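You operate a simulated robot arm through the tools that you are given. There is no shell and no other tool. Be economical: measure what you need, move in short steps, check, and stop when the job is done.

The job below is to be done with a simulated two-armed robot. You get a single attempt, and the scene is never put back.

TASK
Pick up the pink flat carton with one hand, pass it to the other hand and put it on the white table. Set down upright: pink flat carton.

It is judged by the outcome, as a careful person would: the job done as asked, and still so three seconds after it is handed in. It fails if anything else is knocked over, pushed out of place, dropped, spilled or broken.

THE ROBOT
Two 7-joint arms with three-finger grippers on one trunk, on a base that drives. Base frame: it is fixed to the floor where the robot stands at the start and does not move with it; the origin is under the middle of the robot, x ahead of it, y to its left, z up. Readings come in mm, rad, newtons and seconds.
The left shoulder is at the start at [49, 166, 1251], the right one opposite. With the tool pointing down near the work surface each hand reaches from about 100 to 500 mm from the robot's upright axis, wherever it stands, measured 20 degrees to its own side. Places, roughly: pink flat carton (2x24x33 cm) [500, -200, 700]; white table [-1900, -4300, 800]. Payload 2.2 kg a hand.
Tool frame (each hand has its own): the origin (TCP) lies between the finger pads and is the grasp point; the fingertips stand 28 mm ahead of it; z points along the fingers, y is the line along which they close. Largest opening 102 mm; the body of the gripper starts 71 mm behind the TCP.
Orientation is that of the tool frame in the base frame, as [roll, pitch, yaw] about the fixed x, y, z axes, in that order (R = Rz(yaw) Ry(pitch) Rx(roll)). With the fingers straight down and closing along the base's y, the tool's x points along the base's -x, its y along +y and its z along -z.

THE INTERFACE
- The arms move only by the tool nudge_tool. It takes "left_commands", "right_commands" or both (then of equal length, played together; a hand with none holds still); each is a list of rows, each a list of 7 numbers: the shift along the tool's x, y, z in units of 25 mm (1.0 is 25 mm), then the turn, a rotation vector about the tool's x, y, z in units of 5 degrees (1.0 is 5 degrees), then the closure in counts, from 0 (fully open) to 255 (shut). In form: [[tx, ty, tz, rx, ry, rz, hand], ...]. A call has 1 to 20 rows; each row shifts and turns the commanded pose from where the row before left it, along the tool's axes as they then stand. A call with a number of a shift or a turn outside -1 to 1 is refused whole. A row lasts 0.2 s, in which the tool goes at most 50 mm and 0.15 rad; a call with a longer step from one row to the next is refused whole, and so is a gripper value outside its range. A pose out of reach is approached as far as the arm can. The call stops where the force on the tool passes 40 N (or 10 N more than at its start, if that is more) or the arm is blocked; 0.2 s more then pass. The fingers move at their own pace and stop on an object; they squeeze with about 33 N. The grip force told is the motor's: it shows also when the fingers shut on nothing. Time passes only in rows, and 0.2 s behind the last, so rows that do not move let the fingers close. The reply holds the time, the measured pose of the TCP, the force on the tool along the base axes, the opening and the grip force, in the units named above and with some noise, with the torque about the TCP (base axes, N m) and any sound that the robot's microphone picked up.
- Cameras (640 x 400 px; columns grow to the right, rows downward): "scene" is now at [76.8, -12.4, 1447.1]; the picture's right is [-0.55, -0.83, 0.00], its down [-0.72, 0.48, -0.50] and it looks along [0.41, -0.28, -0.87] (base axes); focal length 285 px, centre (320, 200). "left" rides on the left gripper at [72, 38, -86] in its tool frame; the picture's right is [-0.46, 0.89, 0.00], its down [-0.60, -0.32, -0.73] and it looks along [-0.65, -0.34, 0.68] (tool axes); focal length 256 px, centre (320, 200). "right" rides on the right gripper at [69, 44, -86] in its tool frame; the picture's right is [-0.53, 0.85, 0.00], its down [-0.58, -0.36, -0.73] and it looks along [-0.62, -0.39, 0.68] (tool axes); focal length 256 px, centre (320, 200). There is no depth. A picture from a camera that has moved, and an enlarged one, comes with that camera's place and axes in the base frame and with its lens.
- grab_frame(camera): a new picture of that camera. The clock stands still meanwhile.
- lift_body(by): slides the trunk up (or, below 0, down) by that many mm; the arms and the scene camera ride with it, the base frame stays. It gives what a move gives, with no picture.
- base_move(legs): drives the robot by 1 to 6 legs, each [ahead, left, turn to the left] in mm, mm and rad, along the robot's own axes; the way and the turn of a leg run together, so that a leg with both is an arc; at most 1500 mm and 3.142 rad a leg. The arms and the cameras ride along, it lands a little off, and it stops where it bumps. It gives what a move gives.
- aim_head(pan, tilt): turns the head with the scene camera to pan (to the left, within 1.501 rad either way) and tilt (down, from -0.506 to 1.204), counted from straight ahead of the robot. It gives what a move gives.
- zoom(camera, box): a new picture of the part [left, top, right, bottom] of that camera's present view, enlarged. The clock stands still meanwhile.
- hand_in(): hands the job in; it is judged then, once.

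Work in short steps. Places have to be worked out from the pictures, the camera data and where the tool is seen: move nearer, look again, correct. Check each grasp and each placing, and mend what went wrong. You have 120 turns and 108 pictures in all, those below and enlarged ones among them. Open the grippers and draw the arms clear of the work before you hand the job in, unless the task says otherwise; then end with one line.

The tools are called by a JSON object that holds its "op" and its "data". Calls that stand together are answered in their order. nudge_tool: Moves the arms, as the interface text tells. Its arguments: {"type":"object","properties":{"left_commands":{"type":"array","items":{"type":"array","items":{"type":"number"}}},"right_commands":{"type":"array","items":{"type":"array","items":{"type":"number"}}}},"required":[]} The other tools are called the same way: lift_body (by) slides the trunk up or down; base_move (legs) drives the base; aim_head (pan, tilt) turns the head that bears the scene camera; grab_frame (camera) takes a picture; zoom (camera, box) takes an enlarged picture of a part of a camera's view; hand_in () hands the job in.

At the start:

```text
time_s: 0.0
left_ee_pos: [349.0, 94.9, 844.8]
left_tcp_rot: [3.019, 0.069, 3.075]
left_wrist_force: [20.2, -138.5, 101.4]
left_moment: [7.35, 0.94, -1.5]
left_opening: 47.3
left_gripper_force: 0.1
right_ee_pos: [311.7, -331.7, 901.7]
right_tcp_rot: [-3.13, 0.026, -3.135]
right_wrist_force: [-0.2, -0.7, 0.2]
right_moment: [-0.01, -0.03, 0.02]
right_opening: 102.0
right_gripper_force: 0.1
trunk travel left (down, up): [-790.0, 150.0]
robot x, y, heading: [-1.4, 1.5, 0.001]
head pan, tilt: [-0.583, 1.073]
```

scene: 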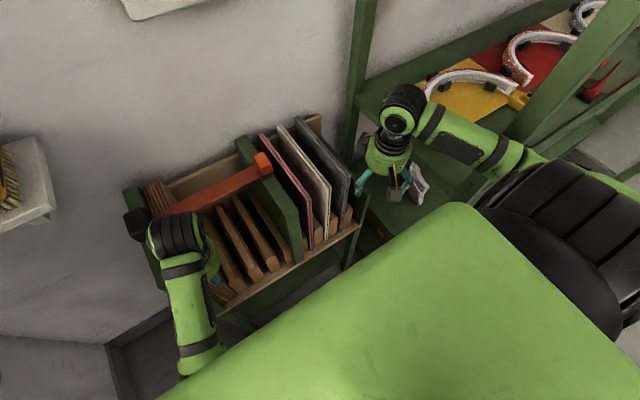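
right: 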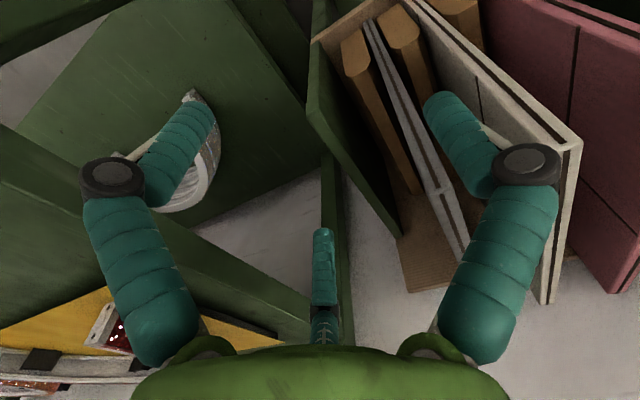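
left: 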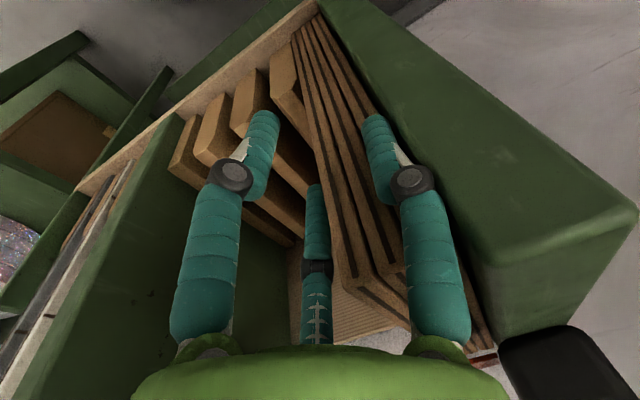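

The left hand reads a large force, so it is probably touching the rack. I'll look closer before moving.

{"op": "zoom", "data": {"camera": "scene", "box": [110, 90, 450, 310]}}

{"op": "zoom", "data": {"camera": "left", "box": [160, 60, 560, 400]}}

```text
1.82 times, centred on (280, 200) of scene
camera zoom: at [76.8, -12.4, 1447.1], right [-0.55, -0.83, 0.0], down [-0.72, 0.48, -0.5], along [0.41, -0.28, -0.87], focal length 518 px, centre (393, 200)
```

zoom: 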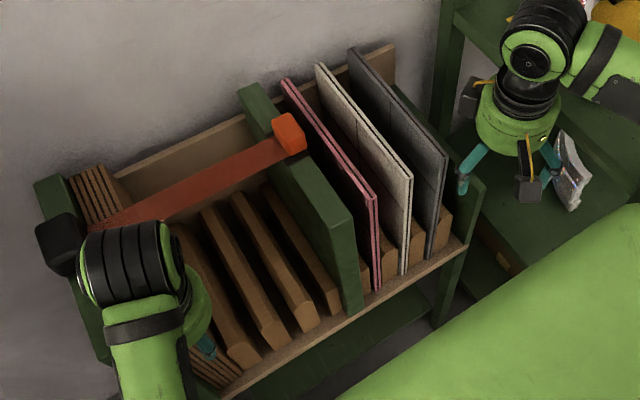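

```text
1.18 times, centred on (360, 230) of left
camera zoom: at [271.1, 126.5, 930.4], right [0.51, 0.85, 0.14], down [0.53, -0.44, 0.73], along [0.68, -0.3, -0.67], focal length 301 px, centre (273, 165)
```

zoom: 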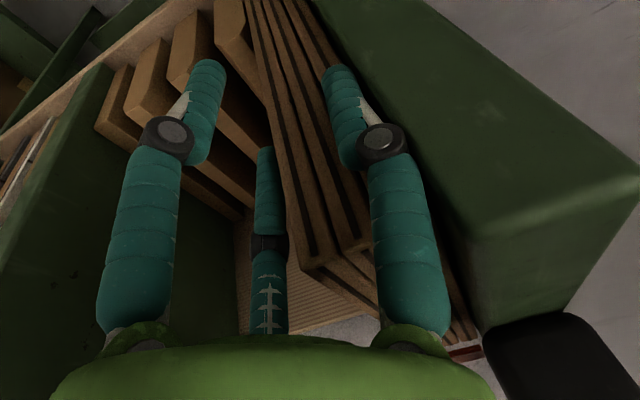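

I read the left hand again with a still row, to see whether the contact is real.

{"op": "nudge_tool", "data": {"right_commands": [[0, 0, 0, 0, 0, 0, 0]]}}

{"op": "zoom", "data": {"camera": "scene", "box": [110, 140, 290, 310]}}

```text
time_s: 0.4
left_ee_pos: [346.7, 89.1, 841.6]
left_tcp_rot: [3.036, 0.06, 3.056]
left_wrist_force: [-39.2, -78.8, 12.9]
left_moment: [3.44, -1.2, 1.74]
left_opening: 61.3
left_gripper_force: 0.0
right_ee_pos: [310.8, -330.5, 898.1]
right_tcp_rot: [-3.133, 0.026, -3.128]
right_wrist_force: [-0.6, -0.5, 0.3]
right_moment: [-0.01, 0.0, -0.05]
right_opening: 102.1
right_gripper_force: 0.0
trunk travel left (down, up): [-790.0, 150.0]
robot x, y, heading: [-1.1, 1.9, -0.002]
head pan, tilt: [-0.583, 1.073]
```

```text
2.35 times, centred on (200, 225) of scene
camera zoom: at [78.3, -13.7, 1445.4], right [-0.55, -0.83, 0.0], down [-0.72, 0.48, -0.5], along [0.41, -0.28, -0.87], focal length 671 px, centre (602, 141)
```

zoom: 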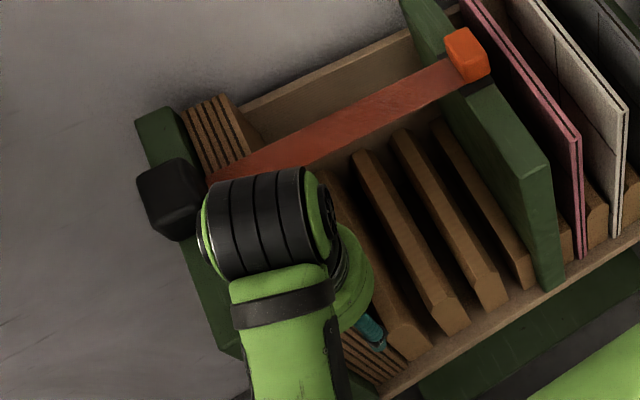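

The left hand's +y finger seems to lean on the brown boards or the side panel. I'll draw it slowly straight up, keeping its opening about as it is.

{"op": "nudge_tool", "data": {"left_commands": [[0, 0, -0.3, 0, 0, 0, 105], [0, -0.1, -0.3, 0, 0, 0, 105]]}}

{"op": "grab_frame", "data": {"camera": "left"}}

{"op": "grab_frame", "data": {"camera": "scene"}}

```text
time_s: 1.1
left_ee_pos: [346.4, 94.9, 845.4]
left_tcp_rot: [3.037, 0.047, 3.007]
left_wrist_force: [-15.8, -25.2, 4.4]
left_moment: [1.01, -0.35, 0.61]
left_opening: 45.7
left_gripper_force: 0.1
right_ee_pos: [309.2, -329.3, 898.7]
right_tcp_rot: [-3.137, 0.021, -3.128]
right_wrist_force: [0.0, 0.3, 0.2]
right_moment: [0.0, 0.04, 0.01]
right_opening: 102.0
right_gripper_force: 0.1
trunk travel left (down, up): [-790.0, 150.0]
robot x, y, heading: [-2.5, 1.8, -0.009]
head pan, tilt: [-0.583, 1.073]
stopped in row 2 (left hand): the force on the tool passed its limit at 101 N (the readings are from after the stop); the commanded pose is now the measured one
```

```text
101 pictures are left
camera left: at [273.6, 132.6, 932.2], right [0.57, 0.81, 0.11], down [0.51, -0.46, 0.72], along [0.64, -0.36, -0.68], focal length 256 px, centre (320, 200)
```

left: 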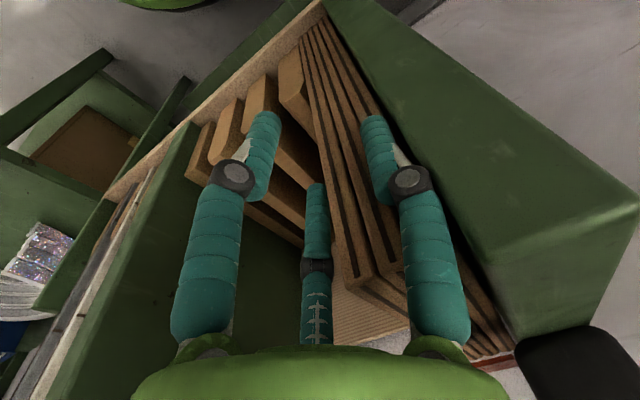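

```text
100 pictures are left
camera scene: at [81.4, -14.5, 1446.6], right [-0.56, -0.83, 0.01], down [-0.72, 0.48, -0.5], along [0.41, -0.28, -0.87], focal length 285 px, centre (320, 200)
```

scene: 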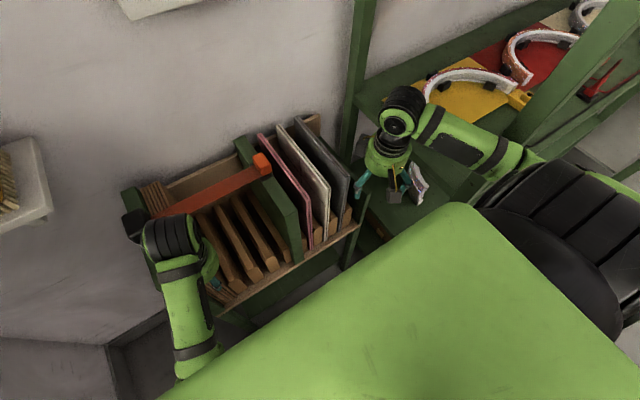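

The moment arm puts the contact on the outer side of the +y finger, about 35 mm above the TCP. That is the rim of the green side panel. I'll shift the hand a bit to -y, then go up.

{"op": "nudge_tool", "data": {"left_commands": [[0, -0.3, 0, 0, 0, 0, 140], [0, -0.3, -0.2, 0, 0, 0, 140]]}}

```text
time_s: 1.9
left_ee_pos: [347.9, 95.4, 843.7]
left_tcp_rot: [3.0, 0.046, 3.013]
left_wrist_force: [-10.0, -9.1, 10.0]
left_moment: [0.49, 0.4, 0.21]
left_opening: 46.8
left_gripper_force: 0.1
right_ee_pos: [310.1, -328.2, 896.9]
right_tcp_rot: [-3.14, 0.018, -3.129]
right_wrist_force: [0.2, 0.7, -0.4]
right_moment: [-0.01, 0.01, 0.01]
right_opening: 102.1
right_gripper_force: 0.1
trunk travel left (down, up): [-790.0, 150.0]
robot x, y, heading: [-3.2, -0.6, -0.011]
head pan, tilt: [-0.583, 1.073]
stopped in row 2 (left hand): the arm was blocked; the commanded pose is now the measured one
```

Now nearly force-free: -y was blocked, so the +y finger is probably in the gap between the card stack and the panel. I'll go purely up along base z.

{"op": "nudge_tool", "data": {"left_commands": [[0, 0, -0.3, 0, 0, 0, 140], [0, 0, -0.3, 0, 0, 0, 140], [0, 0, -0.3, 0, 0, 0, 140]]}}

{"op": "zoom", "data": {"camera": "left", "box": [160, 60, 560, 400]}}

```text
time_s: 2.2
left_ee_pos: [348.8, 95.8, 843.2]
left_tcp_rot: [2.999, 0.04, 3.002]
left_wrist_force: [-10.7, -7.2, 10.7]
left_moment: [0.07, 0.07, 0.17]
left_opening: 46.2
left_gripper_force: 0.4
right_ee_pos: [309.7, -327.4, 896.8]
right_tcp_rot: [-3.141, 0.017, -3.124]
right_wrist_force: [0.6, 1.0, 1.2]
right_moment: [0.01, -0.01, 0.01]
right_opening: 101.8
right_gripper_force: 0.0
trunk travel left (down, up): [-790.0, 150.0]
robot x, y, heading: [-4.9, 2.6, -0.006]
head pan, tilt: [-0.583, 1.073]
stopped in row 1 (left hand): the force on the tool passed its limit at 65 N (the readings are from after the stop); the commanded pose is now the measured one
```

```text
1.18 times, centred on (360, 230) of left
camera zoom: at [275.1, 130.7, 932.2], right [0.58, 0.8, 0.14], down [0.51, -0.49, 0.7], along [0.64, -0.33, -0.7], focal length 301 px, centre (273, 165)
```

zoom: 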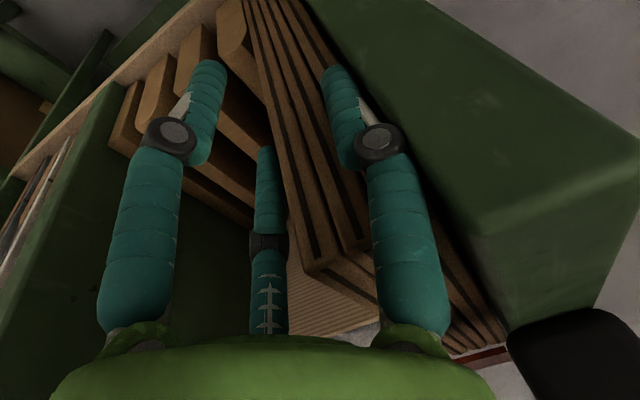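

Readings are about 18 N with no motion. I'll probe with very small upward steps to learn the direction of the contact.

{"op": "nudge_tool", "data": {"left_commands": [[0, 0, -0.1, 0, 0, 0, 140], [0, 0, -0.1, 0, 0, 0, 140], [0, 0, -0.1, 0, 0, 0, 140]]}}

```text
time_s: 2.6
left_ee_pos: [347.2, 95.8, 843.8]
left_tcp_rot: [3.002, 0.035, 2.991]
left_wrist_force: [-8.8, -9.4, 9.7]
left_moment: [0.57, 0.16, 0.17]
left_opening: 46.1
left_gripper_force: 0.5
right_ee_pos: [309.7, -326.5, 896.2]
right_tcp_rot: [3.14, 0.018, -3.121]
right_wrist_force: [0.7, 0.5, -1.2]
right_moment: [0.02, 0.02, 0.0]
right_opening: 101.7
right_gripper_force: 0.1
trunk travel left (down, up): [-790.0, 150.0]
robot x, y, heading: [-4.4, 1.7, -0.004]
head pan, tilt: [-0.583, 1.073]
stopped in row 2 (left hand): the force on the tool passed its limit at 50 N (the readings are from after the stop); the commanded pose is now the measured one
```

Even 2.5 mm raises 50 N, so I need a side view of the left hand. I'll raise the right hand clear and yaw it so its camera looks toward the left hand.

{"op": "nudge_tool", "data": {"right_commands": [[0, 0, -1, 0, 0, 0, 0], [0, 0, -1, 0, 0, 0, 0], [0, 0, -1, 0, 0, 0, 0], [0, 0, 0, 0, 0, -1, 0], [0, 0, 0, 0, 0, -1, 0], [0, 0, 0, 0, 0, -1, 0], [0, 0, 0, 0, 0, -1, 0], [0, 0, 0, 0, 0, -1, 0], [0, 0, 0, 0, 0, -1, 0], [0, 0, 0, 0, 0, -1, 0], [0, 0, 0, 0, 0, -1, 0], [0, 0, 0, 0, 0, -1, 0], [0, 0, 0, 0, 0, -1, 0], [0, 0, 0, 0, 0, -1, 0], [0, 0, 0, 0, 0, -1, 0], [0, 0, 0, 0, 0, -1, 0], [0, 0, 0, 0, 0, -1, 0], [0, 0, 0, 0, 0, -1, 0], [0, 0, 0, 0, 0, -1, 0], [0, 0, 0, 0, 0, -1, 0]]}}

{"op": "grab_frame", "data": {"camera": "right"}}

```text
time_s: 3.1
left_ee_pos: [347.1, 97.7, 843.5]
left_tcp_rot: [3.008, 0.04, 2.979]
left_wrist_force: [-4.4, -3.5, -4.0]
left_moment: [-0.28, 0.03, -0.13]
left_opening: 45.2
left_gripper_force: 0.1
right_ee_pos: [301.0, -311.5, 921.2]
right_tcp_rot: [3.111, -0.005, -3.119]
right_wrist_force: [-0.4, 0.1, 0.2]
right_moment: [-0.02, -0.03, 0.01]
right_opening: 102.0
right_gripper_force: 0.0
trunk travel left (down, up): [-790.0, 150.0]
robot x, y, heading: [-7.1, 4.0, -0.012]
head pan, tilt: [-0.583, 1.073]
stopped in row 2 (left hand): the force on the tool passed its limit at 44 N (the readings are from after the stop); the commanded pose is now the measured one
```

```text
98 pictures are left
camera right: at [230.8, -273.3, 1008.2], right [0.51, 0.86, 0.02], down [0.59, -0.37, 0.72], along [0.62, -0.35, -0.7], focal length 256 px, centre (320, 200)
```

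right: 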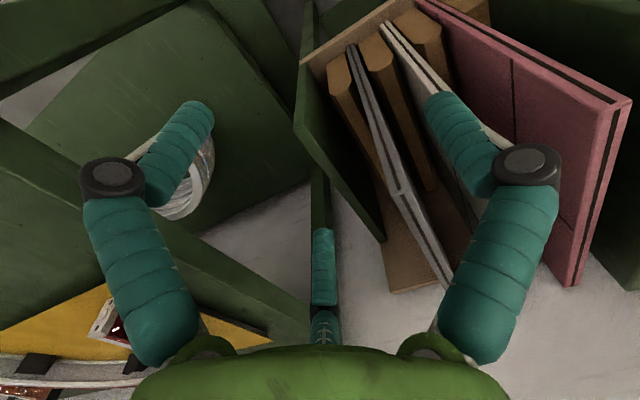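

The left hand spiked while merely holding, so it is really wedged there. I'll test which side by closing the fingers a little without moving.

{"op": "nudge_tool", "data": {"left_commands": [[0, 0, 0, 0, 0, 0, 165], [0, 0, 0, 0, 0, 0, 165]]}}

```text
time_s: 3.7
left_ee_pos: [347.7, 93.4, 843.2]
left_tcp_rot: [3.013, 0.046, 2.98]
left_wrist_force: [-2.3, -18.4, -2.7]
left_moment: [-0.41, 0.21, 0.76]
left_opening: 39.1
left_gripper_force: 45.0
right_ee_pos: [302.3, -312.7, 921.1]
right_tcp_rot: [3.111, -0.004, -3.12]
right_wrist_force: [0.0, 0.2, 0.2]
right_moment: [-0.01, 0.01, 0.01]
right_opening: 102.0
right_gripper_force: 0.0
trunk travel left (down, up): [-790.0, 150.0]
robot x, y, heading: [-3.1, 4.4, -0.011]
head pan, tilt: [-0.583, 1.073]
```

The fingers met something about 39 mm thick, so card stack parts lie between them. Looking again.

{"op": "zoom", "data": {"camera": "left", "box": [200, 80, 480, 320]}}

{"op": "zoom", "data": {"camera": "scene", "box": [120, 150, 280, 310]}}

```text
1.67 times, centred on (340, 200) of left
camera zoom: at [275.5, 132.5, 931.6], right [0.6, 0.79, 0.14], down [0.5, -0.5, 0.71], along [0.63, -0.36, -0.69], focal length 427 px, centre (287, 200)
```

zoom: 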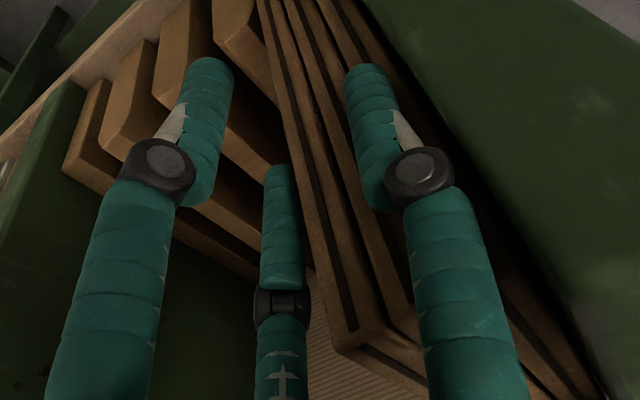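

```text
2.50 times, centred on (200, 230) of scene
camera zoom: at [83.5, -10.8, 1446.0], right [-0.56, -0.83, 0.01], down [-0.72, 0.48, -0.49], along [0.41, -0.28, -0.87], focal length 713 px, centre (620, 125)
```

zoom: 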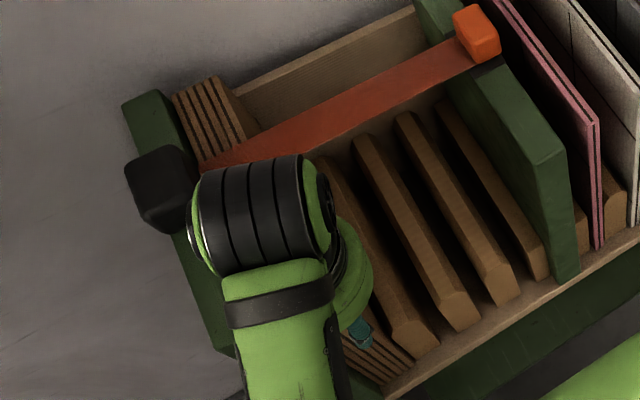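

The stack sits between the fingers with little play. I'll ease to about 42 mm and try again upward in tiny steps.

{"op": "nudge_tool", "data": {"left_commands": [[0, 0, 0, 0, 0, 0, 150], [0, 0, 0, 0, 0, 0, 150], [0, 0, -0.1, 0, 0, 0, 150], [0, 0, -0.1, 0, 0, 0, 150], [0, 0, -0.1, 0, 0, 0, 150]]}}

```text
time_s: 4.6
left_ee_pos: [346.9, 96.5, 842.7]
left_tcp_rot: [3.009, 0.035, 2.963]
left_wrist_force: [-2.2, -8.3, -1.0]
left_moment: [-0.22, 0.13, -0.21]
left_opening: 44.2
left_gripper_force: 1.1
right_ee_pos: [301.9, -311.8, 921.7]
right_tcp_rot: [3.109, -0.003, -3.116]
right_wrist_force: [0.5, -0.3, 0.3]
right_moment: [0.0, -0.01, 0.03]
right_opening: 102.2
right_gripper_force: 0.1
trunk travel left (down, up): [-790.0, 150.0]
robot x, y, heading: [-4.9, 2.2, -0.014]
head pan, tilt: [-0.583, 1.073]
stopped in row 4 (left hand): the force on the tool passed its limit at 52 N (the readings are from after the stop); the commanded pose is now the measured one
```

I'll take a step small enough to stay under the limit, so the reading shows the contact direction.

{"op": "nudge_tool", "data": {"left_commands": [[0, 0, -0.1, 0, 0, 0, 145]]}}

```text
time_s: 5.0
left_ee_pos: [346.4, 97.5, 842.7]
left_tcp_rot: [3.007, 0.033, 2.951]
left_wrist_force: [-6.1, -10.0, 10.6]
left_moment: [0.24, 0.02, 0.12]
left_opening: 44.3
left_gripper_force: 0.5
right_ee_pos: [302.1, -311.6, 921.0]
right_tcp_rot: [3.107, 0.0, -3.115]
right_wrist_force: [-1.0, -0.5, 0.2]
right_moment: [0.03, 0.0, -0.03]
right_opening: 102.2
right_gripper_force: 0.0
trunk travel left (down, up): [-790.0, 150.0]
robot x, y, heading: [-2.3, 2.6, -0.011]
head pan, tilt: [-0.583, 1.073]
stopped in row 1 (left hand): the force on the tool passed its limit at 53 N (the readings are from after the stop); the commanded pose is now the measured one
```

Contact chatter keeps stopping arm moves. I'll try raising the trunk 15 mm, which carries the hand straight up.

{"op": "lift_body", "data": {"by": 15}}

{"op": "grab_frame", "data": {"camera": "left"}}

```text
time_s: 5.7
left_ee_pos: [345.9, 96.5, 855.4]
left_tcp_rot: [3.005, 0.024, 2.954]
left_wrist_force: [-10.7, -5.6, -13.2]
left_moment: [-0.42, 0.47, 0.25]
left_opening: 44.7
left_gripper_force: 0.5
right_ee_pos: [301.6, -307.8, 930.2]
right_tcp_rot: [3.093, -0.009, -3.118]
right_wrist_force: [0.4, 0.2, 0.9]
right_moment: [0.02, 0.0, -0.01]
right_opening: 101.9
right_gripper_force: 0.1
trunk travel left (down, up): [-805.0, 135.0]
robot x, y, heading: [-5.7, 3.3, -0.007]
head pan, tilt: [-0.583, 1.073]
```

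```text
95 pictures are left
camera left: at [277.2, 134.9, 945.0], right [0.62, 0.78, 0.13], down [0.5, -0.52, 0.7], along [0.61, -0.36, -0.71], focal length 256 px, centre (320, 200)
```

left: 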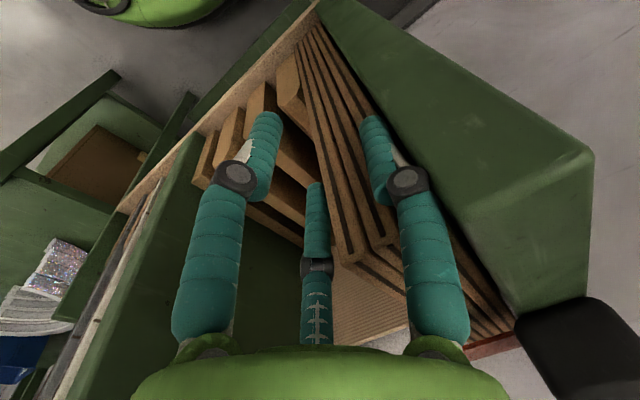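

It rose 13 mm with low force and the cards stayed put. Continuing upward.

{"op": "lift_body", "data": {"by": 35}}

{"op": "grab_frame", "data": {"camera": "left"}}

```text
time_s: 6.5
left_ee_pos: [347.4, 97.0, 891.2]
left_tcp_rot: [3.008, 0.021, 2.953]
left_wrist_force: [-19.7, -9.1, -13.0]
left_moment: [-0.37, 0.73, 0.15]
left_opening: 43.7
left_gripper_force: 0.1
right_ee_pos: [303.8, -309.1, 968.1]
right_tcp_rot: [3.096, -0.007, -3.115]
right_wrist_force: [0.4, -0.2, -0.4]
right_moment: [0.0, -0.04, -0.03]
right_opening: 101.7
right_gripper_force: 0.0
trunk travel left (down, up): [-840.0, 100.0]
robot x, y, heading: [-2.2, 4.4, -0.008]
head pan, tilt: [-0.583, 1.073]
```

```text
94 pictures are left
camera left: at [277.8, 135.3, 980.9], right [0.62, 0.78, 0.13], down [0.5, -0.51, 0.7], along [0.6, -0.37, -0.71], focal length 256 px, centre (320, 200)
```

left: 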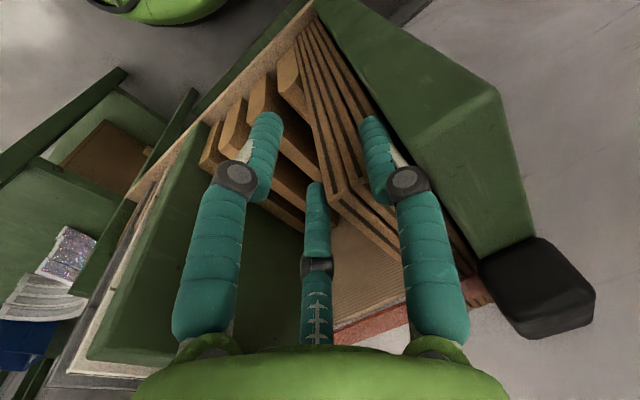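

Clean so far, with the force still about 25 N. Continue up.

{"op": "lift_body", "data": {"by": 60}}

{"op": "grab_frame", "data": {"camera": "left"}}

{"op": "grab_frame", "data": {"camera": "scene"}}

```text
time_s: 7.5
left_ee_pos: [352.1, 99.3, 952.3]
left_tcp_rot: [3.005, 0.032, 2.957]
left_wrist_force: [0.0, -0.4, -0.8]
left_moment: [0.02, -0.01, 0.01]
left_opening: 43.9
left_gripper_force: 0.1
right_ee_pos: [305.1, -307.6, 1028.4]
right_tcp_rot: [3.1, -0.004, -3.116]
right_wrist_force: [0.7, 0.7, 0.5]
right_moment: [0.03, -0.01, 0.03]
right_opening: 102.0
right_gripper_force: 0.0
trunk travel left (down, up): [-900.0, 40.0]
robot x, y, heading: [-3.4, 2.3, -0.012]
head pan, tilt: [-0.583, 1.073]
```

```text
93 pictures are left
camera left: at [281.3, 137.0, 1041.6], right [0.61, 0.78, 0.13], down [0.5, -0.51, 0.7], along [0.61, -0.36, -0.7], focal length 256 px, centre (320, 200)
```

left: 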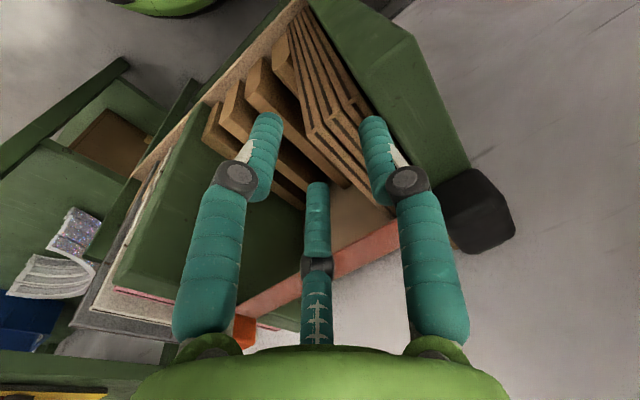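

```text
92 pictures are left
camera scene: at [91.4, -11.9, 1556.0], right [-0.56, -0.83, 0.01], down [-0.73, 0.49, -0.49], along [0.4, -0.28, -0.87], focal length 285 px, centre (320, 200)
```

scene: 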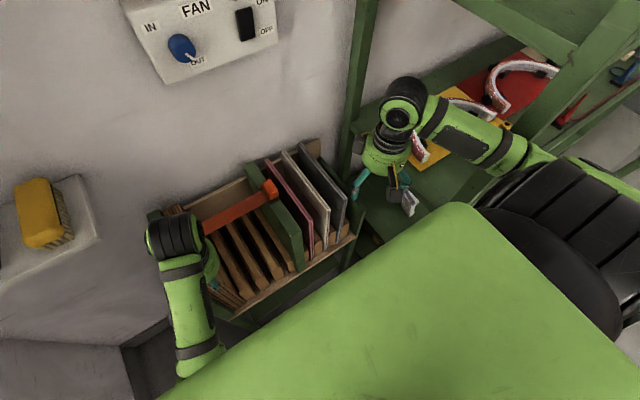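

The left hand is free and nothing was disturbed. Now I measure the pink carton.

{"op": "zoom", "data": {"camera": "scene", "box": [230, 120, 370, 270]}}

{"op": "grab_frame", "data": {"camera": "right"}}

```text
2.67 times, centred on (300, 195) of scene
camera zoom: at [91.4, -11.9, 1556.0], right [-0.56, -0.83, 0.01], down [-0.73, 0.49, -0.49], along [0.4, -0.28, -0.87], focal length 760 px, centre (373, 213)
```

zoom: 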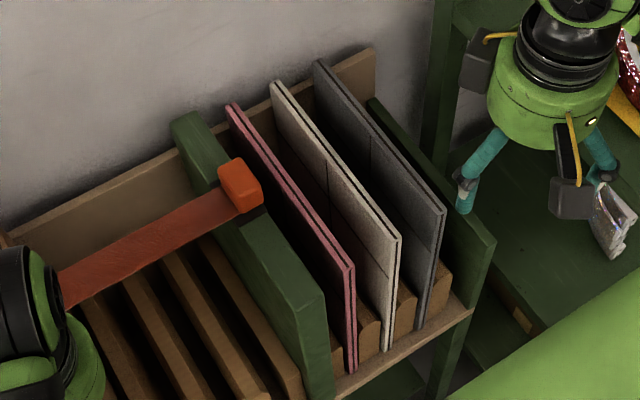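

```text
90 pictures are left
camera right: at [235.4, -270.7, 1116.3], right [0.51, 0.86, 0.03], down [0.59, -0.38, 0.71], along [0.62, -0.35, -0.7], focal length 256 px, centre (320, 200)
```

right: 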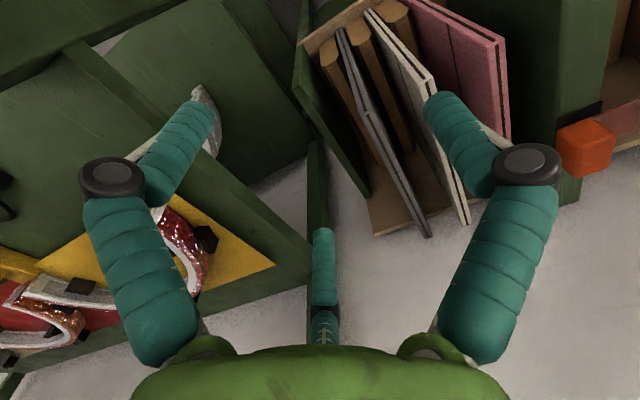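

From the two views I get the pink carton's top edge at about x 357–594, y ≈ -174, z ≈ 893, 33 cm tall. The green divider edge is near y -136, the white carton near y -230, and the orange block stands near x 477, so I'll grip forward of it at x ≈ 420. I move the right hand above that point.

{"op": "nudge_tool", "data": {"right_commands": [[-0.75, 0.9, 0, -0.47, 0, 0.3, 165], [-0.77, 0.9, 0, 0, 0, 0, 165], [-0.77, 0.9, 0, 0, 0, 0, 165], [-0.77, 0.9, 0, 0, 0, 0, 165], [-0.77, 0.9, 0, 0, 0, 0, 165], [-0.77, 0.86, 0, 0, 0, 0, 165]]}}

{"op": "grab_frame", "data": {"camera": "right"}}

{"op": "zoom", "data": {"camera": "scene", "box": [200, 90, 400, 270]}}

```text
time_s: 9.1
left_ee_pos: [336.8, 83.3, 957.8]
left_tcp_rot: [2.983, 0.041, 2.955]
left_wrist_force: [-4.2, -0.5, 0.9]
left_moment: [0.07, -0.33, -0.03]
left_opening: 44.1
left_gripper_force: 0.0
right_ee_pos: [408.4, -190.7, 1041.5]
right_tcp_rot: [3.047, 0.013, -3.139]
right_wrist_force: [-3.5, -1.0, 0.6]
right_moment: [0.09, -0.34, -0.01]
right_opening: 36.1
right_gripper_force: 0.0
trunk travel left (down, up): [-900.0, 40.0]
robot x, y, heading: [1.4, 4.2, -0.002]
head pan, tilt: [-0.583, 1.073]
stopped in row 6 (right hand): the arm was blocked; the commanded pose is now the measured one
```

```text
89 pictures are left
camera right: at [337.2, -157.9, 1130.0], right [0.53, 0.84, 0.09], down [0.57, -0.43, 0.7], along [0.63, -0.32, -0.71], focal length 256 px, centre (320, 200)
```

right: 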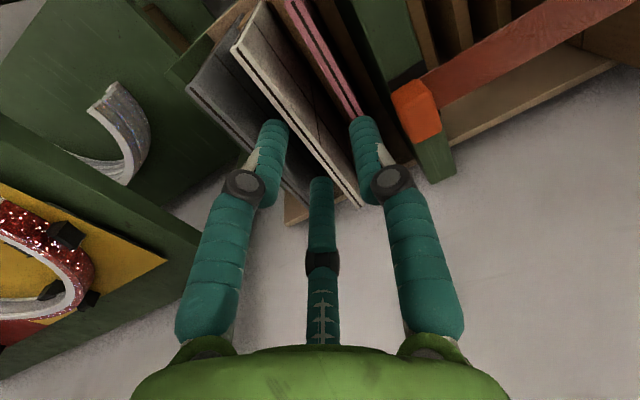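

```text
2.22 times, centred on (300, 180) of scene
camera zoom: at [67.1, -39.3, 1556.4], right [-0.56, -0.83, -0.02], down [-0.72, 0.49, -0.49], along [0.42, -0.26, -0.87], focal length 634 px, centre (364, 244)
```

zoom: 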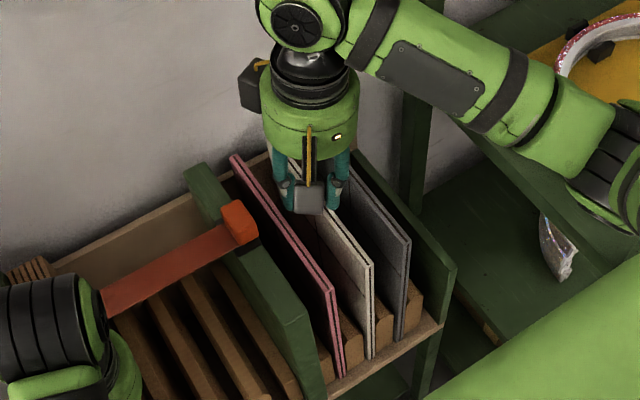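

The trunk swayed and the last row was called blocked. I'll hold a moment and re-read.

{"op": "nudge_tool", "data": {"right_commands": [[0, 0, 0, 0, 0, 0, 165], [0, 0, 0, 0, 0, 0, 165]]}}

```text
time_s: 9.7
left_ee_pos: [351.5, 87.1, 953.3]
left_tcp_rot: [2.987, 0.028, 2.958]
left_wrist_force: [-1.3, -0.2, 0.7]
left_moment: [0.01, -0.1, -0.01]
left_opening: 44.1
left_gripper_force: 0.1
right_ee_pos: [423.9, -188.4, 1035.2]
right_tcp_rot: [3.051, -0.005, -3.14]
right_wrist_force: [-1.1, 0.6, 1.0]
right_moment: [0.04, -0.12, 0.02]
right_opening: 36.1
right_gripper_force: 0.0
trunk travel left (down, up): [-900.0, 40.0]
robot x, y, heading: [-0.2, 5.2, -0.008]
head pan, tilt: [-0.583, 1.073]
```

Settled; it was only sway. I level the roll and shift to y -175, slowly.

{"op": "nudge_tool", "data": {"right_commands": [[0, 0.15, 0, -0.5, 0, 0, 165], [0, 0.2, 0, -0.5, 0, 0, 165], [0.1, 0.2, 0, 0, 0, 0, 165], [0, 0, 0, 0, 0, 0, 165], [0, 0, 0, 0, 0, 0, 165], [0, 0, 0, 0, 0, 0, 165]]}}

{"op": "grab_frame", "data": {"camera": "right"}}

{"op": "zoom", "data": {"camera": "scene", "box": [200, 90, 400, 270]}}

```text
time_s: 11.1
left_ee_pos: [358.0, 90.5, 949.8]
left_tcp_rot: [2.993, 0.019, 2.958]
left_wrist_force: [0.0, 0.1, -0.1]
left_moment: [0.01, 0.03, 0.0]
left_opening: 44.2
left_gripper_force: 0.1
right_ee_pos: [430.4, -173.2, 1034.4]
right_tcp_rot: [2.963, -0.009, -3.138]
right_wrist_force: [-0.2, 0.2, -0.1]
right_moment: [0.03, 0.02, 0.01]
right_opening: 36.1
right_gripper_force: 0.0
trunk travel left (down, up): [-900.0, 40.0]
robot x, y, heading: [-1.1, 5.3, -0.012]
head pan, tilt: [-0.583, 1.073]
```

```text
87 pictures are left
camera right: at [361.9, -145.7, 1127.4], right [0.53, 0.83, 0.14], down [0.58, -0.49, 0.65], along [0.61, -0.26, -0.75], focal length 256 px, centre (320, 200)
```

right: 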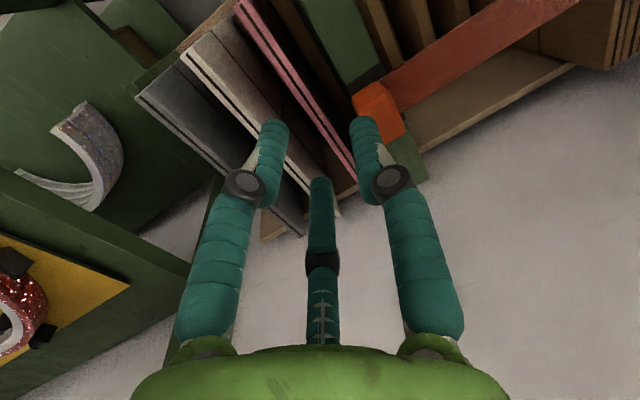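

```text
2.22 times, centred on (300, 180) of scene
camera zoom: at [103.7, -30.9, 1554.6], right [-0.56, -0.83, 0.0], down [-0.73, 0.49, -0.48], along [0.4, -0.27, -0.88], focal length 634 px, centre (364, 244)
```

zoom: 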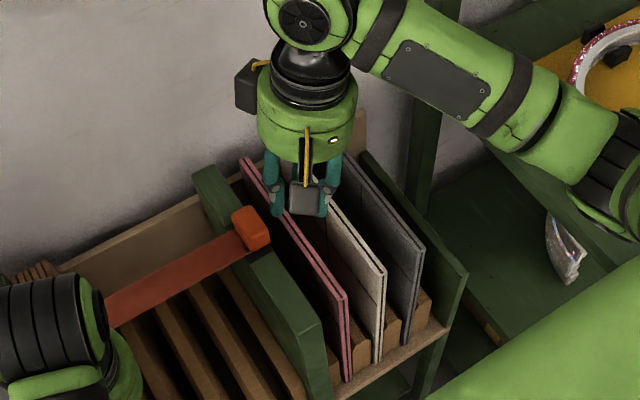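

I turned the wrong way; positive tool rx raises the roll. Correcting to level.

{"op": "nudge_tool", "data": {"right_commands": [[0, 0, 0, 0.7, 0, 0, 165], [0, 0, 0, 0.7, 0, 0, 165], [0, 0, 0, 0.64, 0, 0, 165], [0, 0, 0, 0, 0, 0, 165], [0, 0, 0, 0, 0, 0, 165], [0, 0, 0, 0, 0, 0, 165]]}}

{"op": "grab_frame", "data": {"camera": "right"}}

{"op": "zoom", "data": {"camera": "scene", "box": [220, 110, 380, 250]}}

```text
time_s: 12.4
left_ee_pos: [358.0, 88.9, 950.9]
left_tcp_rot: [2.994, 0.019, 2.959]
left_wrist_force: [-0.2, 0.3, 0.3]
left_moment: [-0.01, 0.01, -0.01]
left_opening: 43.8
left_gripper_force: 0.1
right_ee_pos: [429.5, -172.5, 1034.0]
right_tcp_rot: [-3.14, -0.01, -3.139]
right_wrist_force: [0.5, -0.9, -0.8]
right_moment: [0.03, 0.0, 0.0]
right_opening: 36.2
right_gripper_force: 0.0
trunk travel left (down, up): [-900.0, 40.0]
robot x, y, heading: [3.7, 3.1, -0.008]
head pan, tilt: [-0.583, 1.073]
```

```text
85 pictures are left
camera right: at [360.7, -129.7, 1121.1], right [0.53, 0.85, -0.01], down [0.58, -0.36, 0.73], along [0.61, -0.39, -0.69], focal length 256 px, centre (320, 200)
```

right: 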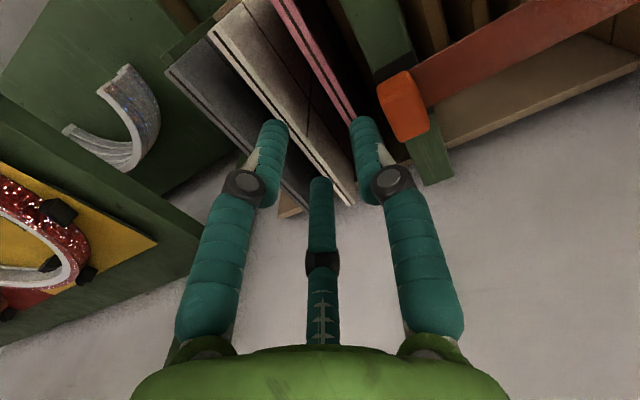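

```text
2.86 times, centred on (300, 180) of scene
camera zoom: at [103.0, -31.2, 1554.6], right [-0.56, -0.83, 0.0], down [-0.73, 0.49, -0.48], along [0.4, -0.27, -0.88], focal length 815 px, centre (377, 257)
```

zoom: 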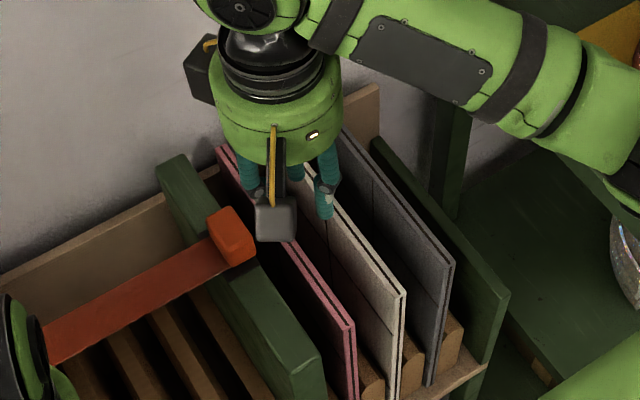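

The new view confirms the pink centre at y ≈ -174 and the orange block at x ≈ 455–497, top ≈ 946. I descend partway at x ≈ 418 and check.

{"op": "nudge_tool", "data": {"right_commands": [[0.2, -0.05, 0.5, 0, 0, 0, 165], [0.2, 0, 0.5, 0, 0, 0, 165], [0, 0, 0.5, 0, 0, 0, 165], [0, 0, 0.5, 0, 0, 0, 165], [0, 0, 0.5, 0, 0, 0, 165], [0, 0, 0.5, 0, 0, 0, 165], [0, 0, 0.4, 0, 0, 0, 165], [0, 0, 0, 0, 0, 0, 165], [0, 0, 0, 0, 0, 0, 165], [0, 0, 0, 0, 0, 0, 165]]}}

{"op": "grab_frame", "data": {"camera": "right"}}

{"op": "zoom", "data": {"camera": "scene", "box": [220, 110, 380, 250]}}

```text
time_s: 14.7
left_ee_pos: [359.3, 89.4, 949.8]
left_tcp_rot: [2.991, 0.019, 2.957]
left_wrist_force: [-1.1, 0.1, 0.8]
left_moment: [0.02, 0.04, -0.04]
left_opening: 43.9
left_gripper_force: 0.0
right_ee_pos: [418.0, -173.6, 949.9]
right_tcp_rot: [-3.14, -0.011, -3.141]
right_wrist_force: [0.8, -0.1, -1.2]
right_moment: [0.0, 0.01, -0.01]
right_opening: 35.7
right_gripper_force: 0.0
trunk travel left (down, up): [-900.0, 40.0]
robot x, y, heading: [1.7, 1.2, -0.005]
head pan, tilt: [-0.583, 1.073]
```

```text
83 pictures are left
camera right: at [350.1, -131.3, 1035.9], right [0.53, 0.85, -0.01], down [0.59, -0.36, 0.73], along [0.61, -0.39, -0.69], focal length 256 px, centre (320, 200)
```

right: 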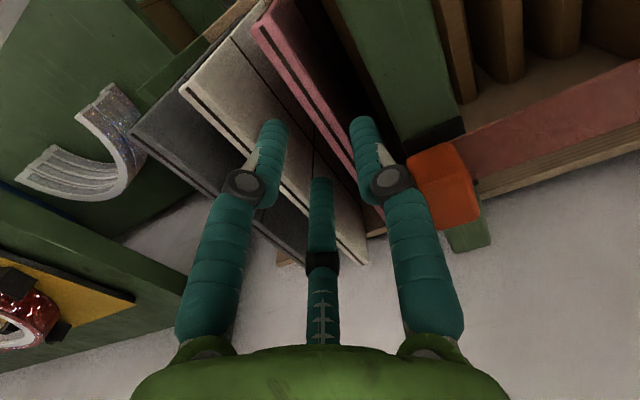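

```text
2.86 times, centred on (300, 180) of scene
camera zoom: at [103.0, -31.3, 1554.6], right [-0.56, -0.83, 0.0], down [-0.73, 0.49, -0.48], along [0.4, -0.27, -0.88], focal length 815 px, centre (377, 257)
```

zoom: 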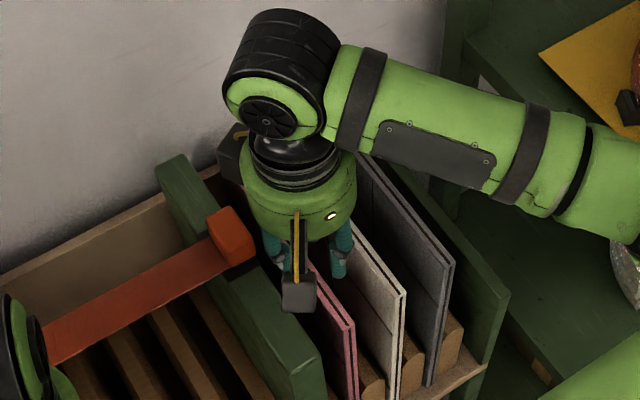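

Zooming on the pink top edge between the fingers to fix its y.

{"op": "zoom", "data": {"camera": "right", "box": [230, 0, 430, 200]}}

```text
2.00 times, centred on (330, 100) of right
camera zoom: at [350.1, -131.3, 1035.9], right [0.53, 0.85, -0.01], down [0.59, -0.36, 0.73], along [0.61, -0.39, -0.69], focal length 512 px, centre (300, 400)
```

zoom: 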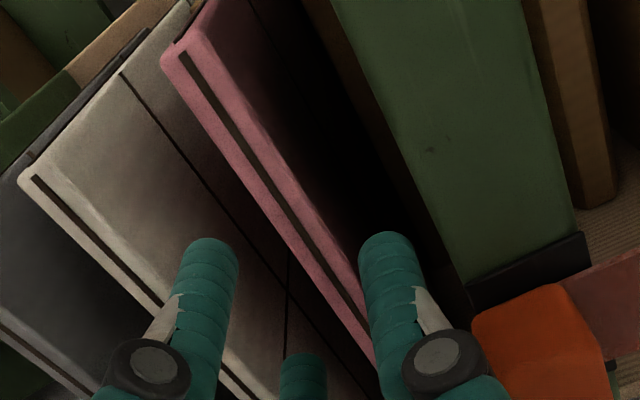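

Centre line at y ≈ -172; the TCP is at -173.6, so it is centred enough. Descending 66 mm to straddle the edge.

{"op": "nudge_tool", "data": {"right_commands": [[0, 0.04, 0.4, 0, 0, 0, 165], [0, 0, 0.4, 0, 0, 0, 165], [0, 0, 0.4, 0, 0, 0, 165], [0, 0, 0.4, 0, 0, 0, 165], [0, 0, 0.4, 0, 0, 0, 165], [0, 0, 0.4, 0, 0, 0, 165], [0, 0, 0.27, 0, 0, 0, 165], [0, 0, 0, 0, 0, 0, 165]]}}

{"op": "grab_frame", "data": {"camera": "right"}}

{"op": "zoom", "data": {"camera": "scene", "box": [220, 110, 380, 250]}}

```text
time_s: 16.4
left_ee_pos: [356.9, 88.0, 951.0]
left_tcp_rot: [2.994, 0.019, 2.959]
left_wrist_force: [-0.2, -0.2, 0.2]
left_moment: [-0.01, 0.0, -0.01]
left_opening: 44.0
left_gripper_force: 0.1
right_ee_pos: [416.2, -173.7, 880.5]
right_tcp_rot: [-3.14, -0.013, -3.139]
right_wrist_force: [-1.2, -3.7, 0.5]
right_moment: [0.03, 0.04, 0.03]
right_opening: 33.9
right_gripper_force: 0.0
trunk travel left (down, up): [-900.0, 40.0]
robot x, y, heading: [1.3, 4.4, -0.008]
head pan, tilt: [-0.583, 1.073]
```

```text
80 pictures are left
camera right: at [348.2, -130.5, 967.6], right [0.53, 0.85, -0.01], down [0.59, -0.36, 0.72], along [0.61, -0.39, -0.69], focal length 256 px, centre (320, 200)
```

right: 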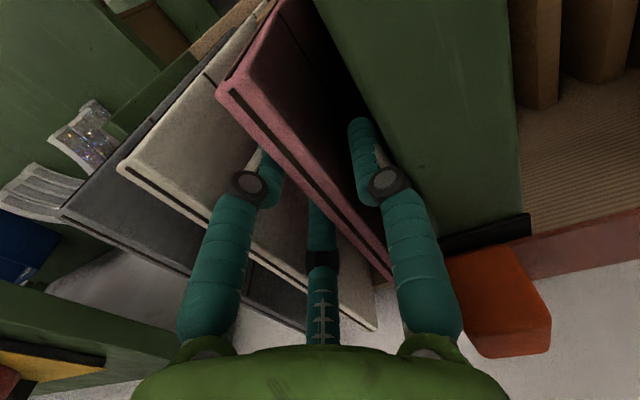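

```text
2.86 times, centred on (300, 180) of scene
camera zoom: at [103.4, -32.4, 1554.6], right [-0.56, -0.83, 0.0], down [-0.73, 0.49, -0.48], along [0.4, -0.27, -0.88], focal length 815 px, centre (377, 257)
```

zoom: 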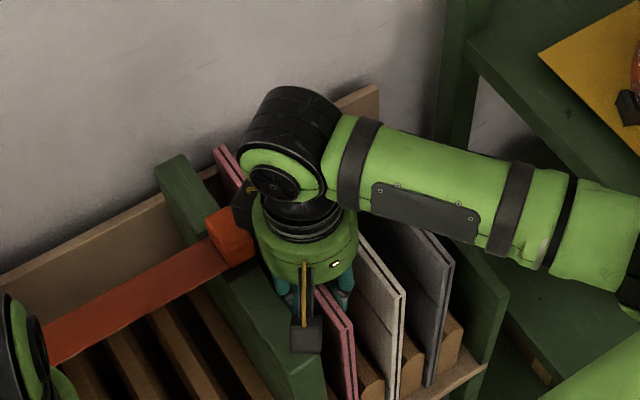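

The fingers straddle the pink top edge, with only light contact. Closing.

{"op": "nudge_tool", "data": {"right_commands": [[0, 0, 0, 0, 0, 0, 255], [0, 0, 0, 0, 0, 0, 255], [0, 0, 0, 0, 0, 0, 255]]}}

```text
time_s: 17.2
left_ee_pos: [358.9, 89.8, 949.2]
left_tcp_rot: [2.992, 0.02, 2.959]
left_wrist_force: [0.0, 0.5, 0.2]
left_moment: [-0.01, 0.01, -0.05]
left_opening: 44.1
left_gripper_force: 0.1
right_ee_pos: [418.1, -172.4, 881.4]
right_tcp_rot: [3.14, -0.01, -3.14]
right_wrist_force: [-0.6, -0.6, -0.8]
right_moment: [-0.07, 0.09, -0.06]
right_opening: 21.7
right_gripper_force: 32.9
trunk travel left (down, up): [-900.0, 40.0]
robot x, y, heading: [0.9, 4.6, -0.005]
head pan, tilt: [-0.583, 1.073]
```

Gripped at 21.7 mm. I lift slowly, 30 mm first, to read the weight.

{"op": "nudge_tool", "data": {"right_commands": [[0, 0, -0.3, 0, 0, 0, 255], [0, 0, -0.3, 0, 0, 0, 255], [0, 0, -0.3, 0, 0, 0, 255], [0, 0, -0.3, 0, 0, 0, 255], [0, 0, 0, 0, 0, 0, 255]]}}

{"op": "grab_frame", "data": {"camera": "right"}}

```text
time_s: 18.4
left_ee_pos: [358.9, 89.0, 950.7]
left_tcp_rot: [2.992, 0.017, 2.959]
left_wrist_force: [-0.1, -0.2, 0.1]
left_moment: [0.01, 0.0, 0.03]
left_opening: 44.0
left_gripper_force: 0.0
right_ee_pos: [417.3, -173.8, 912.4]
right_tcp_rot: [-3.141, -0.011, -3.14]
right_wrist_force: [-0.1, -0.5, -1.5]
right_moment: [-0.02, 0.05, 0.04]
right_opening: 21.7
right_gripper_force: 32.4
trunk travel left (down, up): [-900.0, 40.0]
robot x, y, heading: [0.9, 4.6, -0.01]
head pan, tilt: [-0.583, 1.073]
```

```text
78 pictures are left
camera right: at [349.0, -130.1, 998.8], right [0.53, 0.85, -0.01], down [0.58, -0.36, 0.73], along [0.61, -0.39, -0.69], focal length 256 px, centre (320, 200)
```

right: 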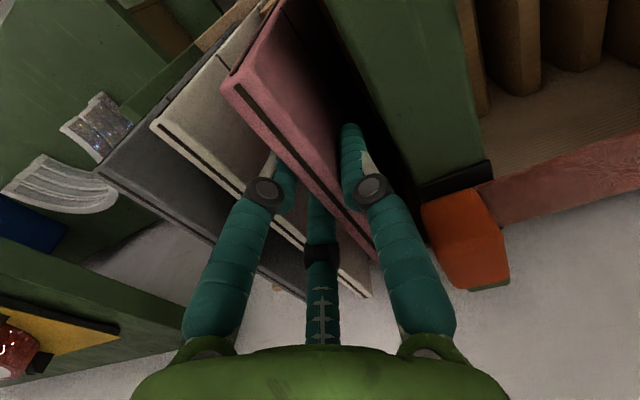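

It is light (about 1.5 N) and holds squarely. I'll keep lifting straight up out of the slot.

{"op": "nudge_tool", "data": {"right_commands": [[0, 0, -0.5, 0, 0, 0, 255], [0, 0, -0.5, 0, 0, 0, 255], [0, 0, -0.5, 0, 0, 0, 255], [0, 0, -0.5, 0, 0, 0, 255], [0, 0, -0.5, 0, 0, 0, 255], [0, 0, -0.5, 0, 0, 0, 255], [0, 0, -0.5, 0, 0, 0, 255], [0, 0, -0.5, 0, 0, 0, 255], [0, 0, -0.5, 0, 0, 0, 255], [0, 0, -0.5, 0, 0, 0, 255], [0, 0, -0.5, 0, 0, 0, 255], [0, 0, -0.5, 0, 0, 0, 255], [0, 0, -0.5, 0, 0, 0, 255], [0, 0, -0.5, 0, 0, 0, 255], [0, 0, -0.5, 0, 0, 0, 255], [0, 0, 0, 0, 0, 0, 255]]}}

{"op": "grab_frame", "data": {"camera": "scene"}}

```text
time_s: 21.9
left_ee_pos: [358.5, 88.7, 950.6]
left_tcp_rot: [2.991, 0.019, 2.959]
left_wrist_force: [-0.6, -0.1, 0.7]
left_moment: [-0.02, -0.01, -0.01]
left_opening: 44.3
left_gripper_force: 0.0
right_ee_pos: [421.7, -173.2, 1100.1]
right_tcp_rot: [-3.14, -0.01, -3.14]
right_wrist_force: [-1.5, 0.3, -0.3]
right_moment: [-0.01, 0.53, -0.04]
right_opening: 21.8
right_gripper_force: 33.0
trunk travel left (down, up): [-900.0, 40.0]
robot x, y, heading: [1.2, 6.4, -0.014]
head pan, tilt: [-0.583, 1.073]
```

```text
77 pictures are left
camera scene: at [102.9, -31.5, 1554.6], right [-0.56, -0.83, 0.0], down [-0.73, 0.49, -0.48], along [0.4, -0.27, -0.88], focal length 285 px, centre (320, 200)
```

scene: 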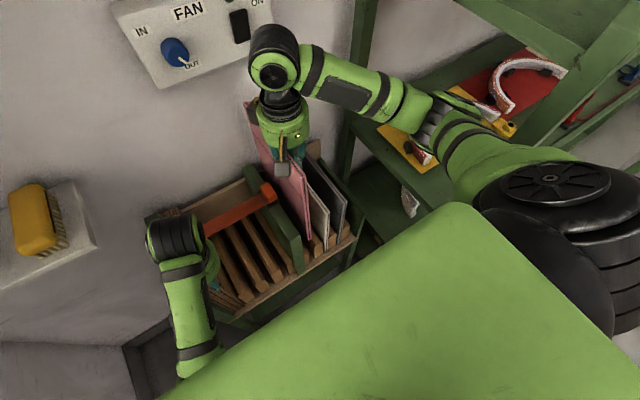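

{"op": "nudge_tool", "data": {"right_commands": [[0, 0, -0.3, 0, 0, 0, 255], [0, 0, 0, 0, 0, 0, 255], [0, 0, 0, 0, 0, 0, 255]]}}

{"op": "zoom", "data": {"camera": "scene", "box": [210, 60, 370, 260]}}

{"op": "grab_frame", "data": {"camera": "right"}}

{"op": "grab_frame", "data": {"camera": "left"}}

```text
time_s: 22.6
left_ee_pos: [358.0, 88.9, 950.6]
left_tcp_rot: [2.991, 0.017, 2.957]
left_wrist_force: [-0.1, 0.6, -0.2]
left_moment: [-0.02, 0.0, 0.0]
left_opening: 44.2
left_gripper_force: 0.0
right_ee_pos: [420.3, -173.6, 1108.4]
right_tcp_rot: [-3.141, -0.012, -3.141]
right_wrist_force: [-1.4, 0.5, -1.2]
right_moment: [-0.03, 0.4, 0.01]
right_opening: 21.7
right_gripper_force: 32.9
trunk travel left (down, up): [-900.0, 40.0]
robot x, y, heading: [3.3, 6.5, -0.005]
head pan, tilt: [-0.583, 1.073]
```

```text
2.00 times, centred on (290, 160) of scene
camera zoom: at [102.8, -31.4, 1554.7], right [-0.56, -0.83, 0.0], down [-0.73, 0.49, -0.48], along [0.4, -0.27, -0.88], focal length 570 px, centre (380, 280)
```

zoom: 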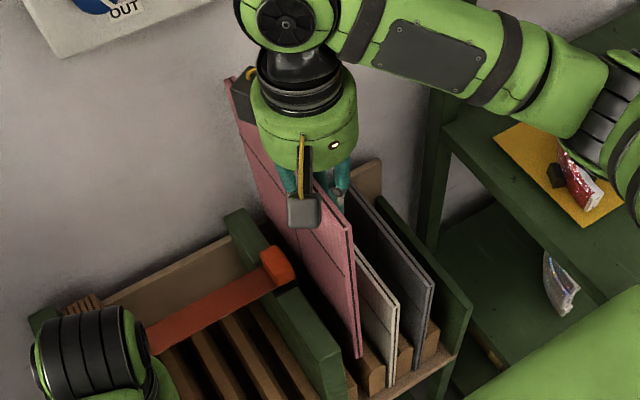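

```text
75 pictures are left
camera right: at [352.0, -129.7, 1194.6], right [0.53, 0.85, -0.01], down [0.58, -0.36, 0.73], along [0.61, -0.39, -0.69], focal length 256 px, centre (320, 200)
```

right: 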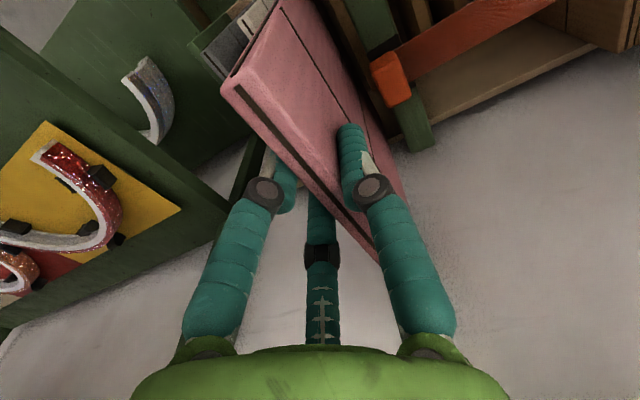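

```text
74 pictures are left
camera left: at [288.6, 125.7, 1040.6], right [0.61, 0.78, 0.14], down [0.5, -0.52, 0.69], along [0.61, -0.35, -0.71], focal length 256 px, centre (320, 200)
```

left: 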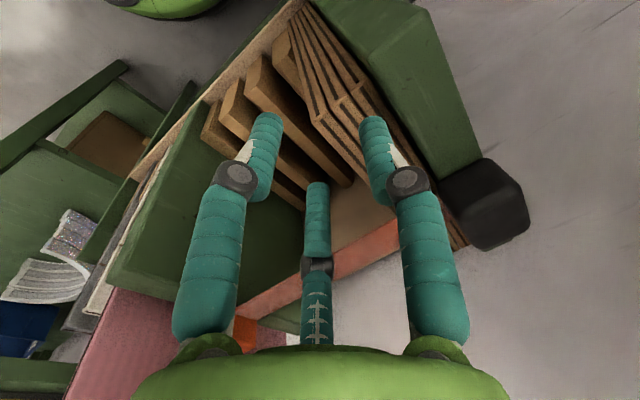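

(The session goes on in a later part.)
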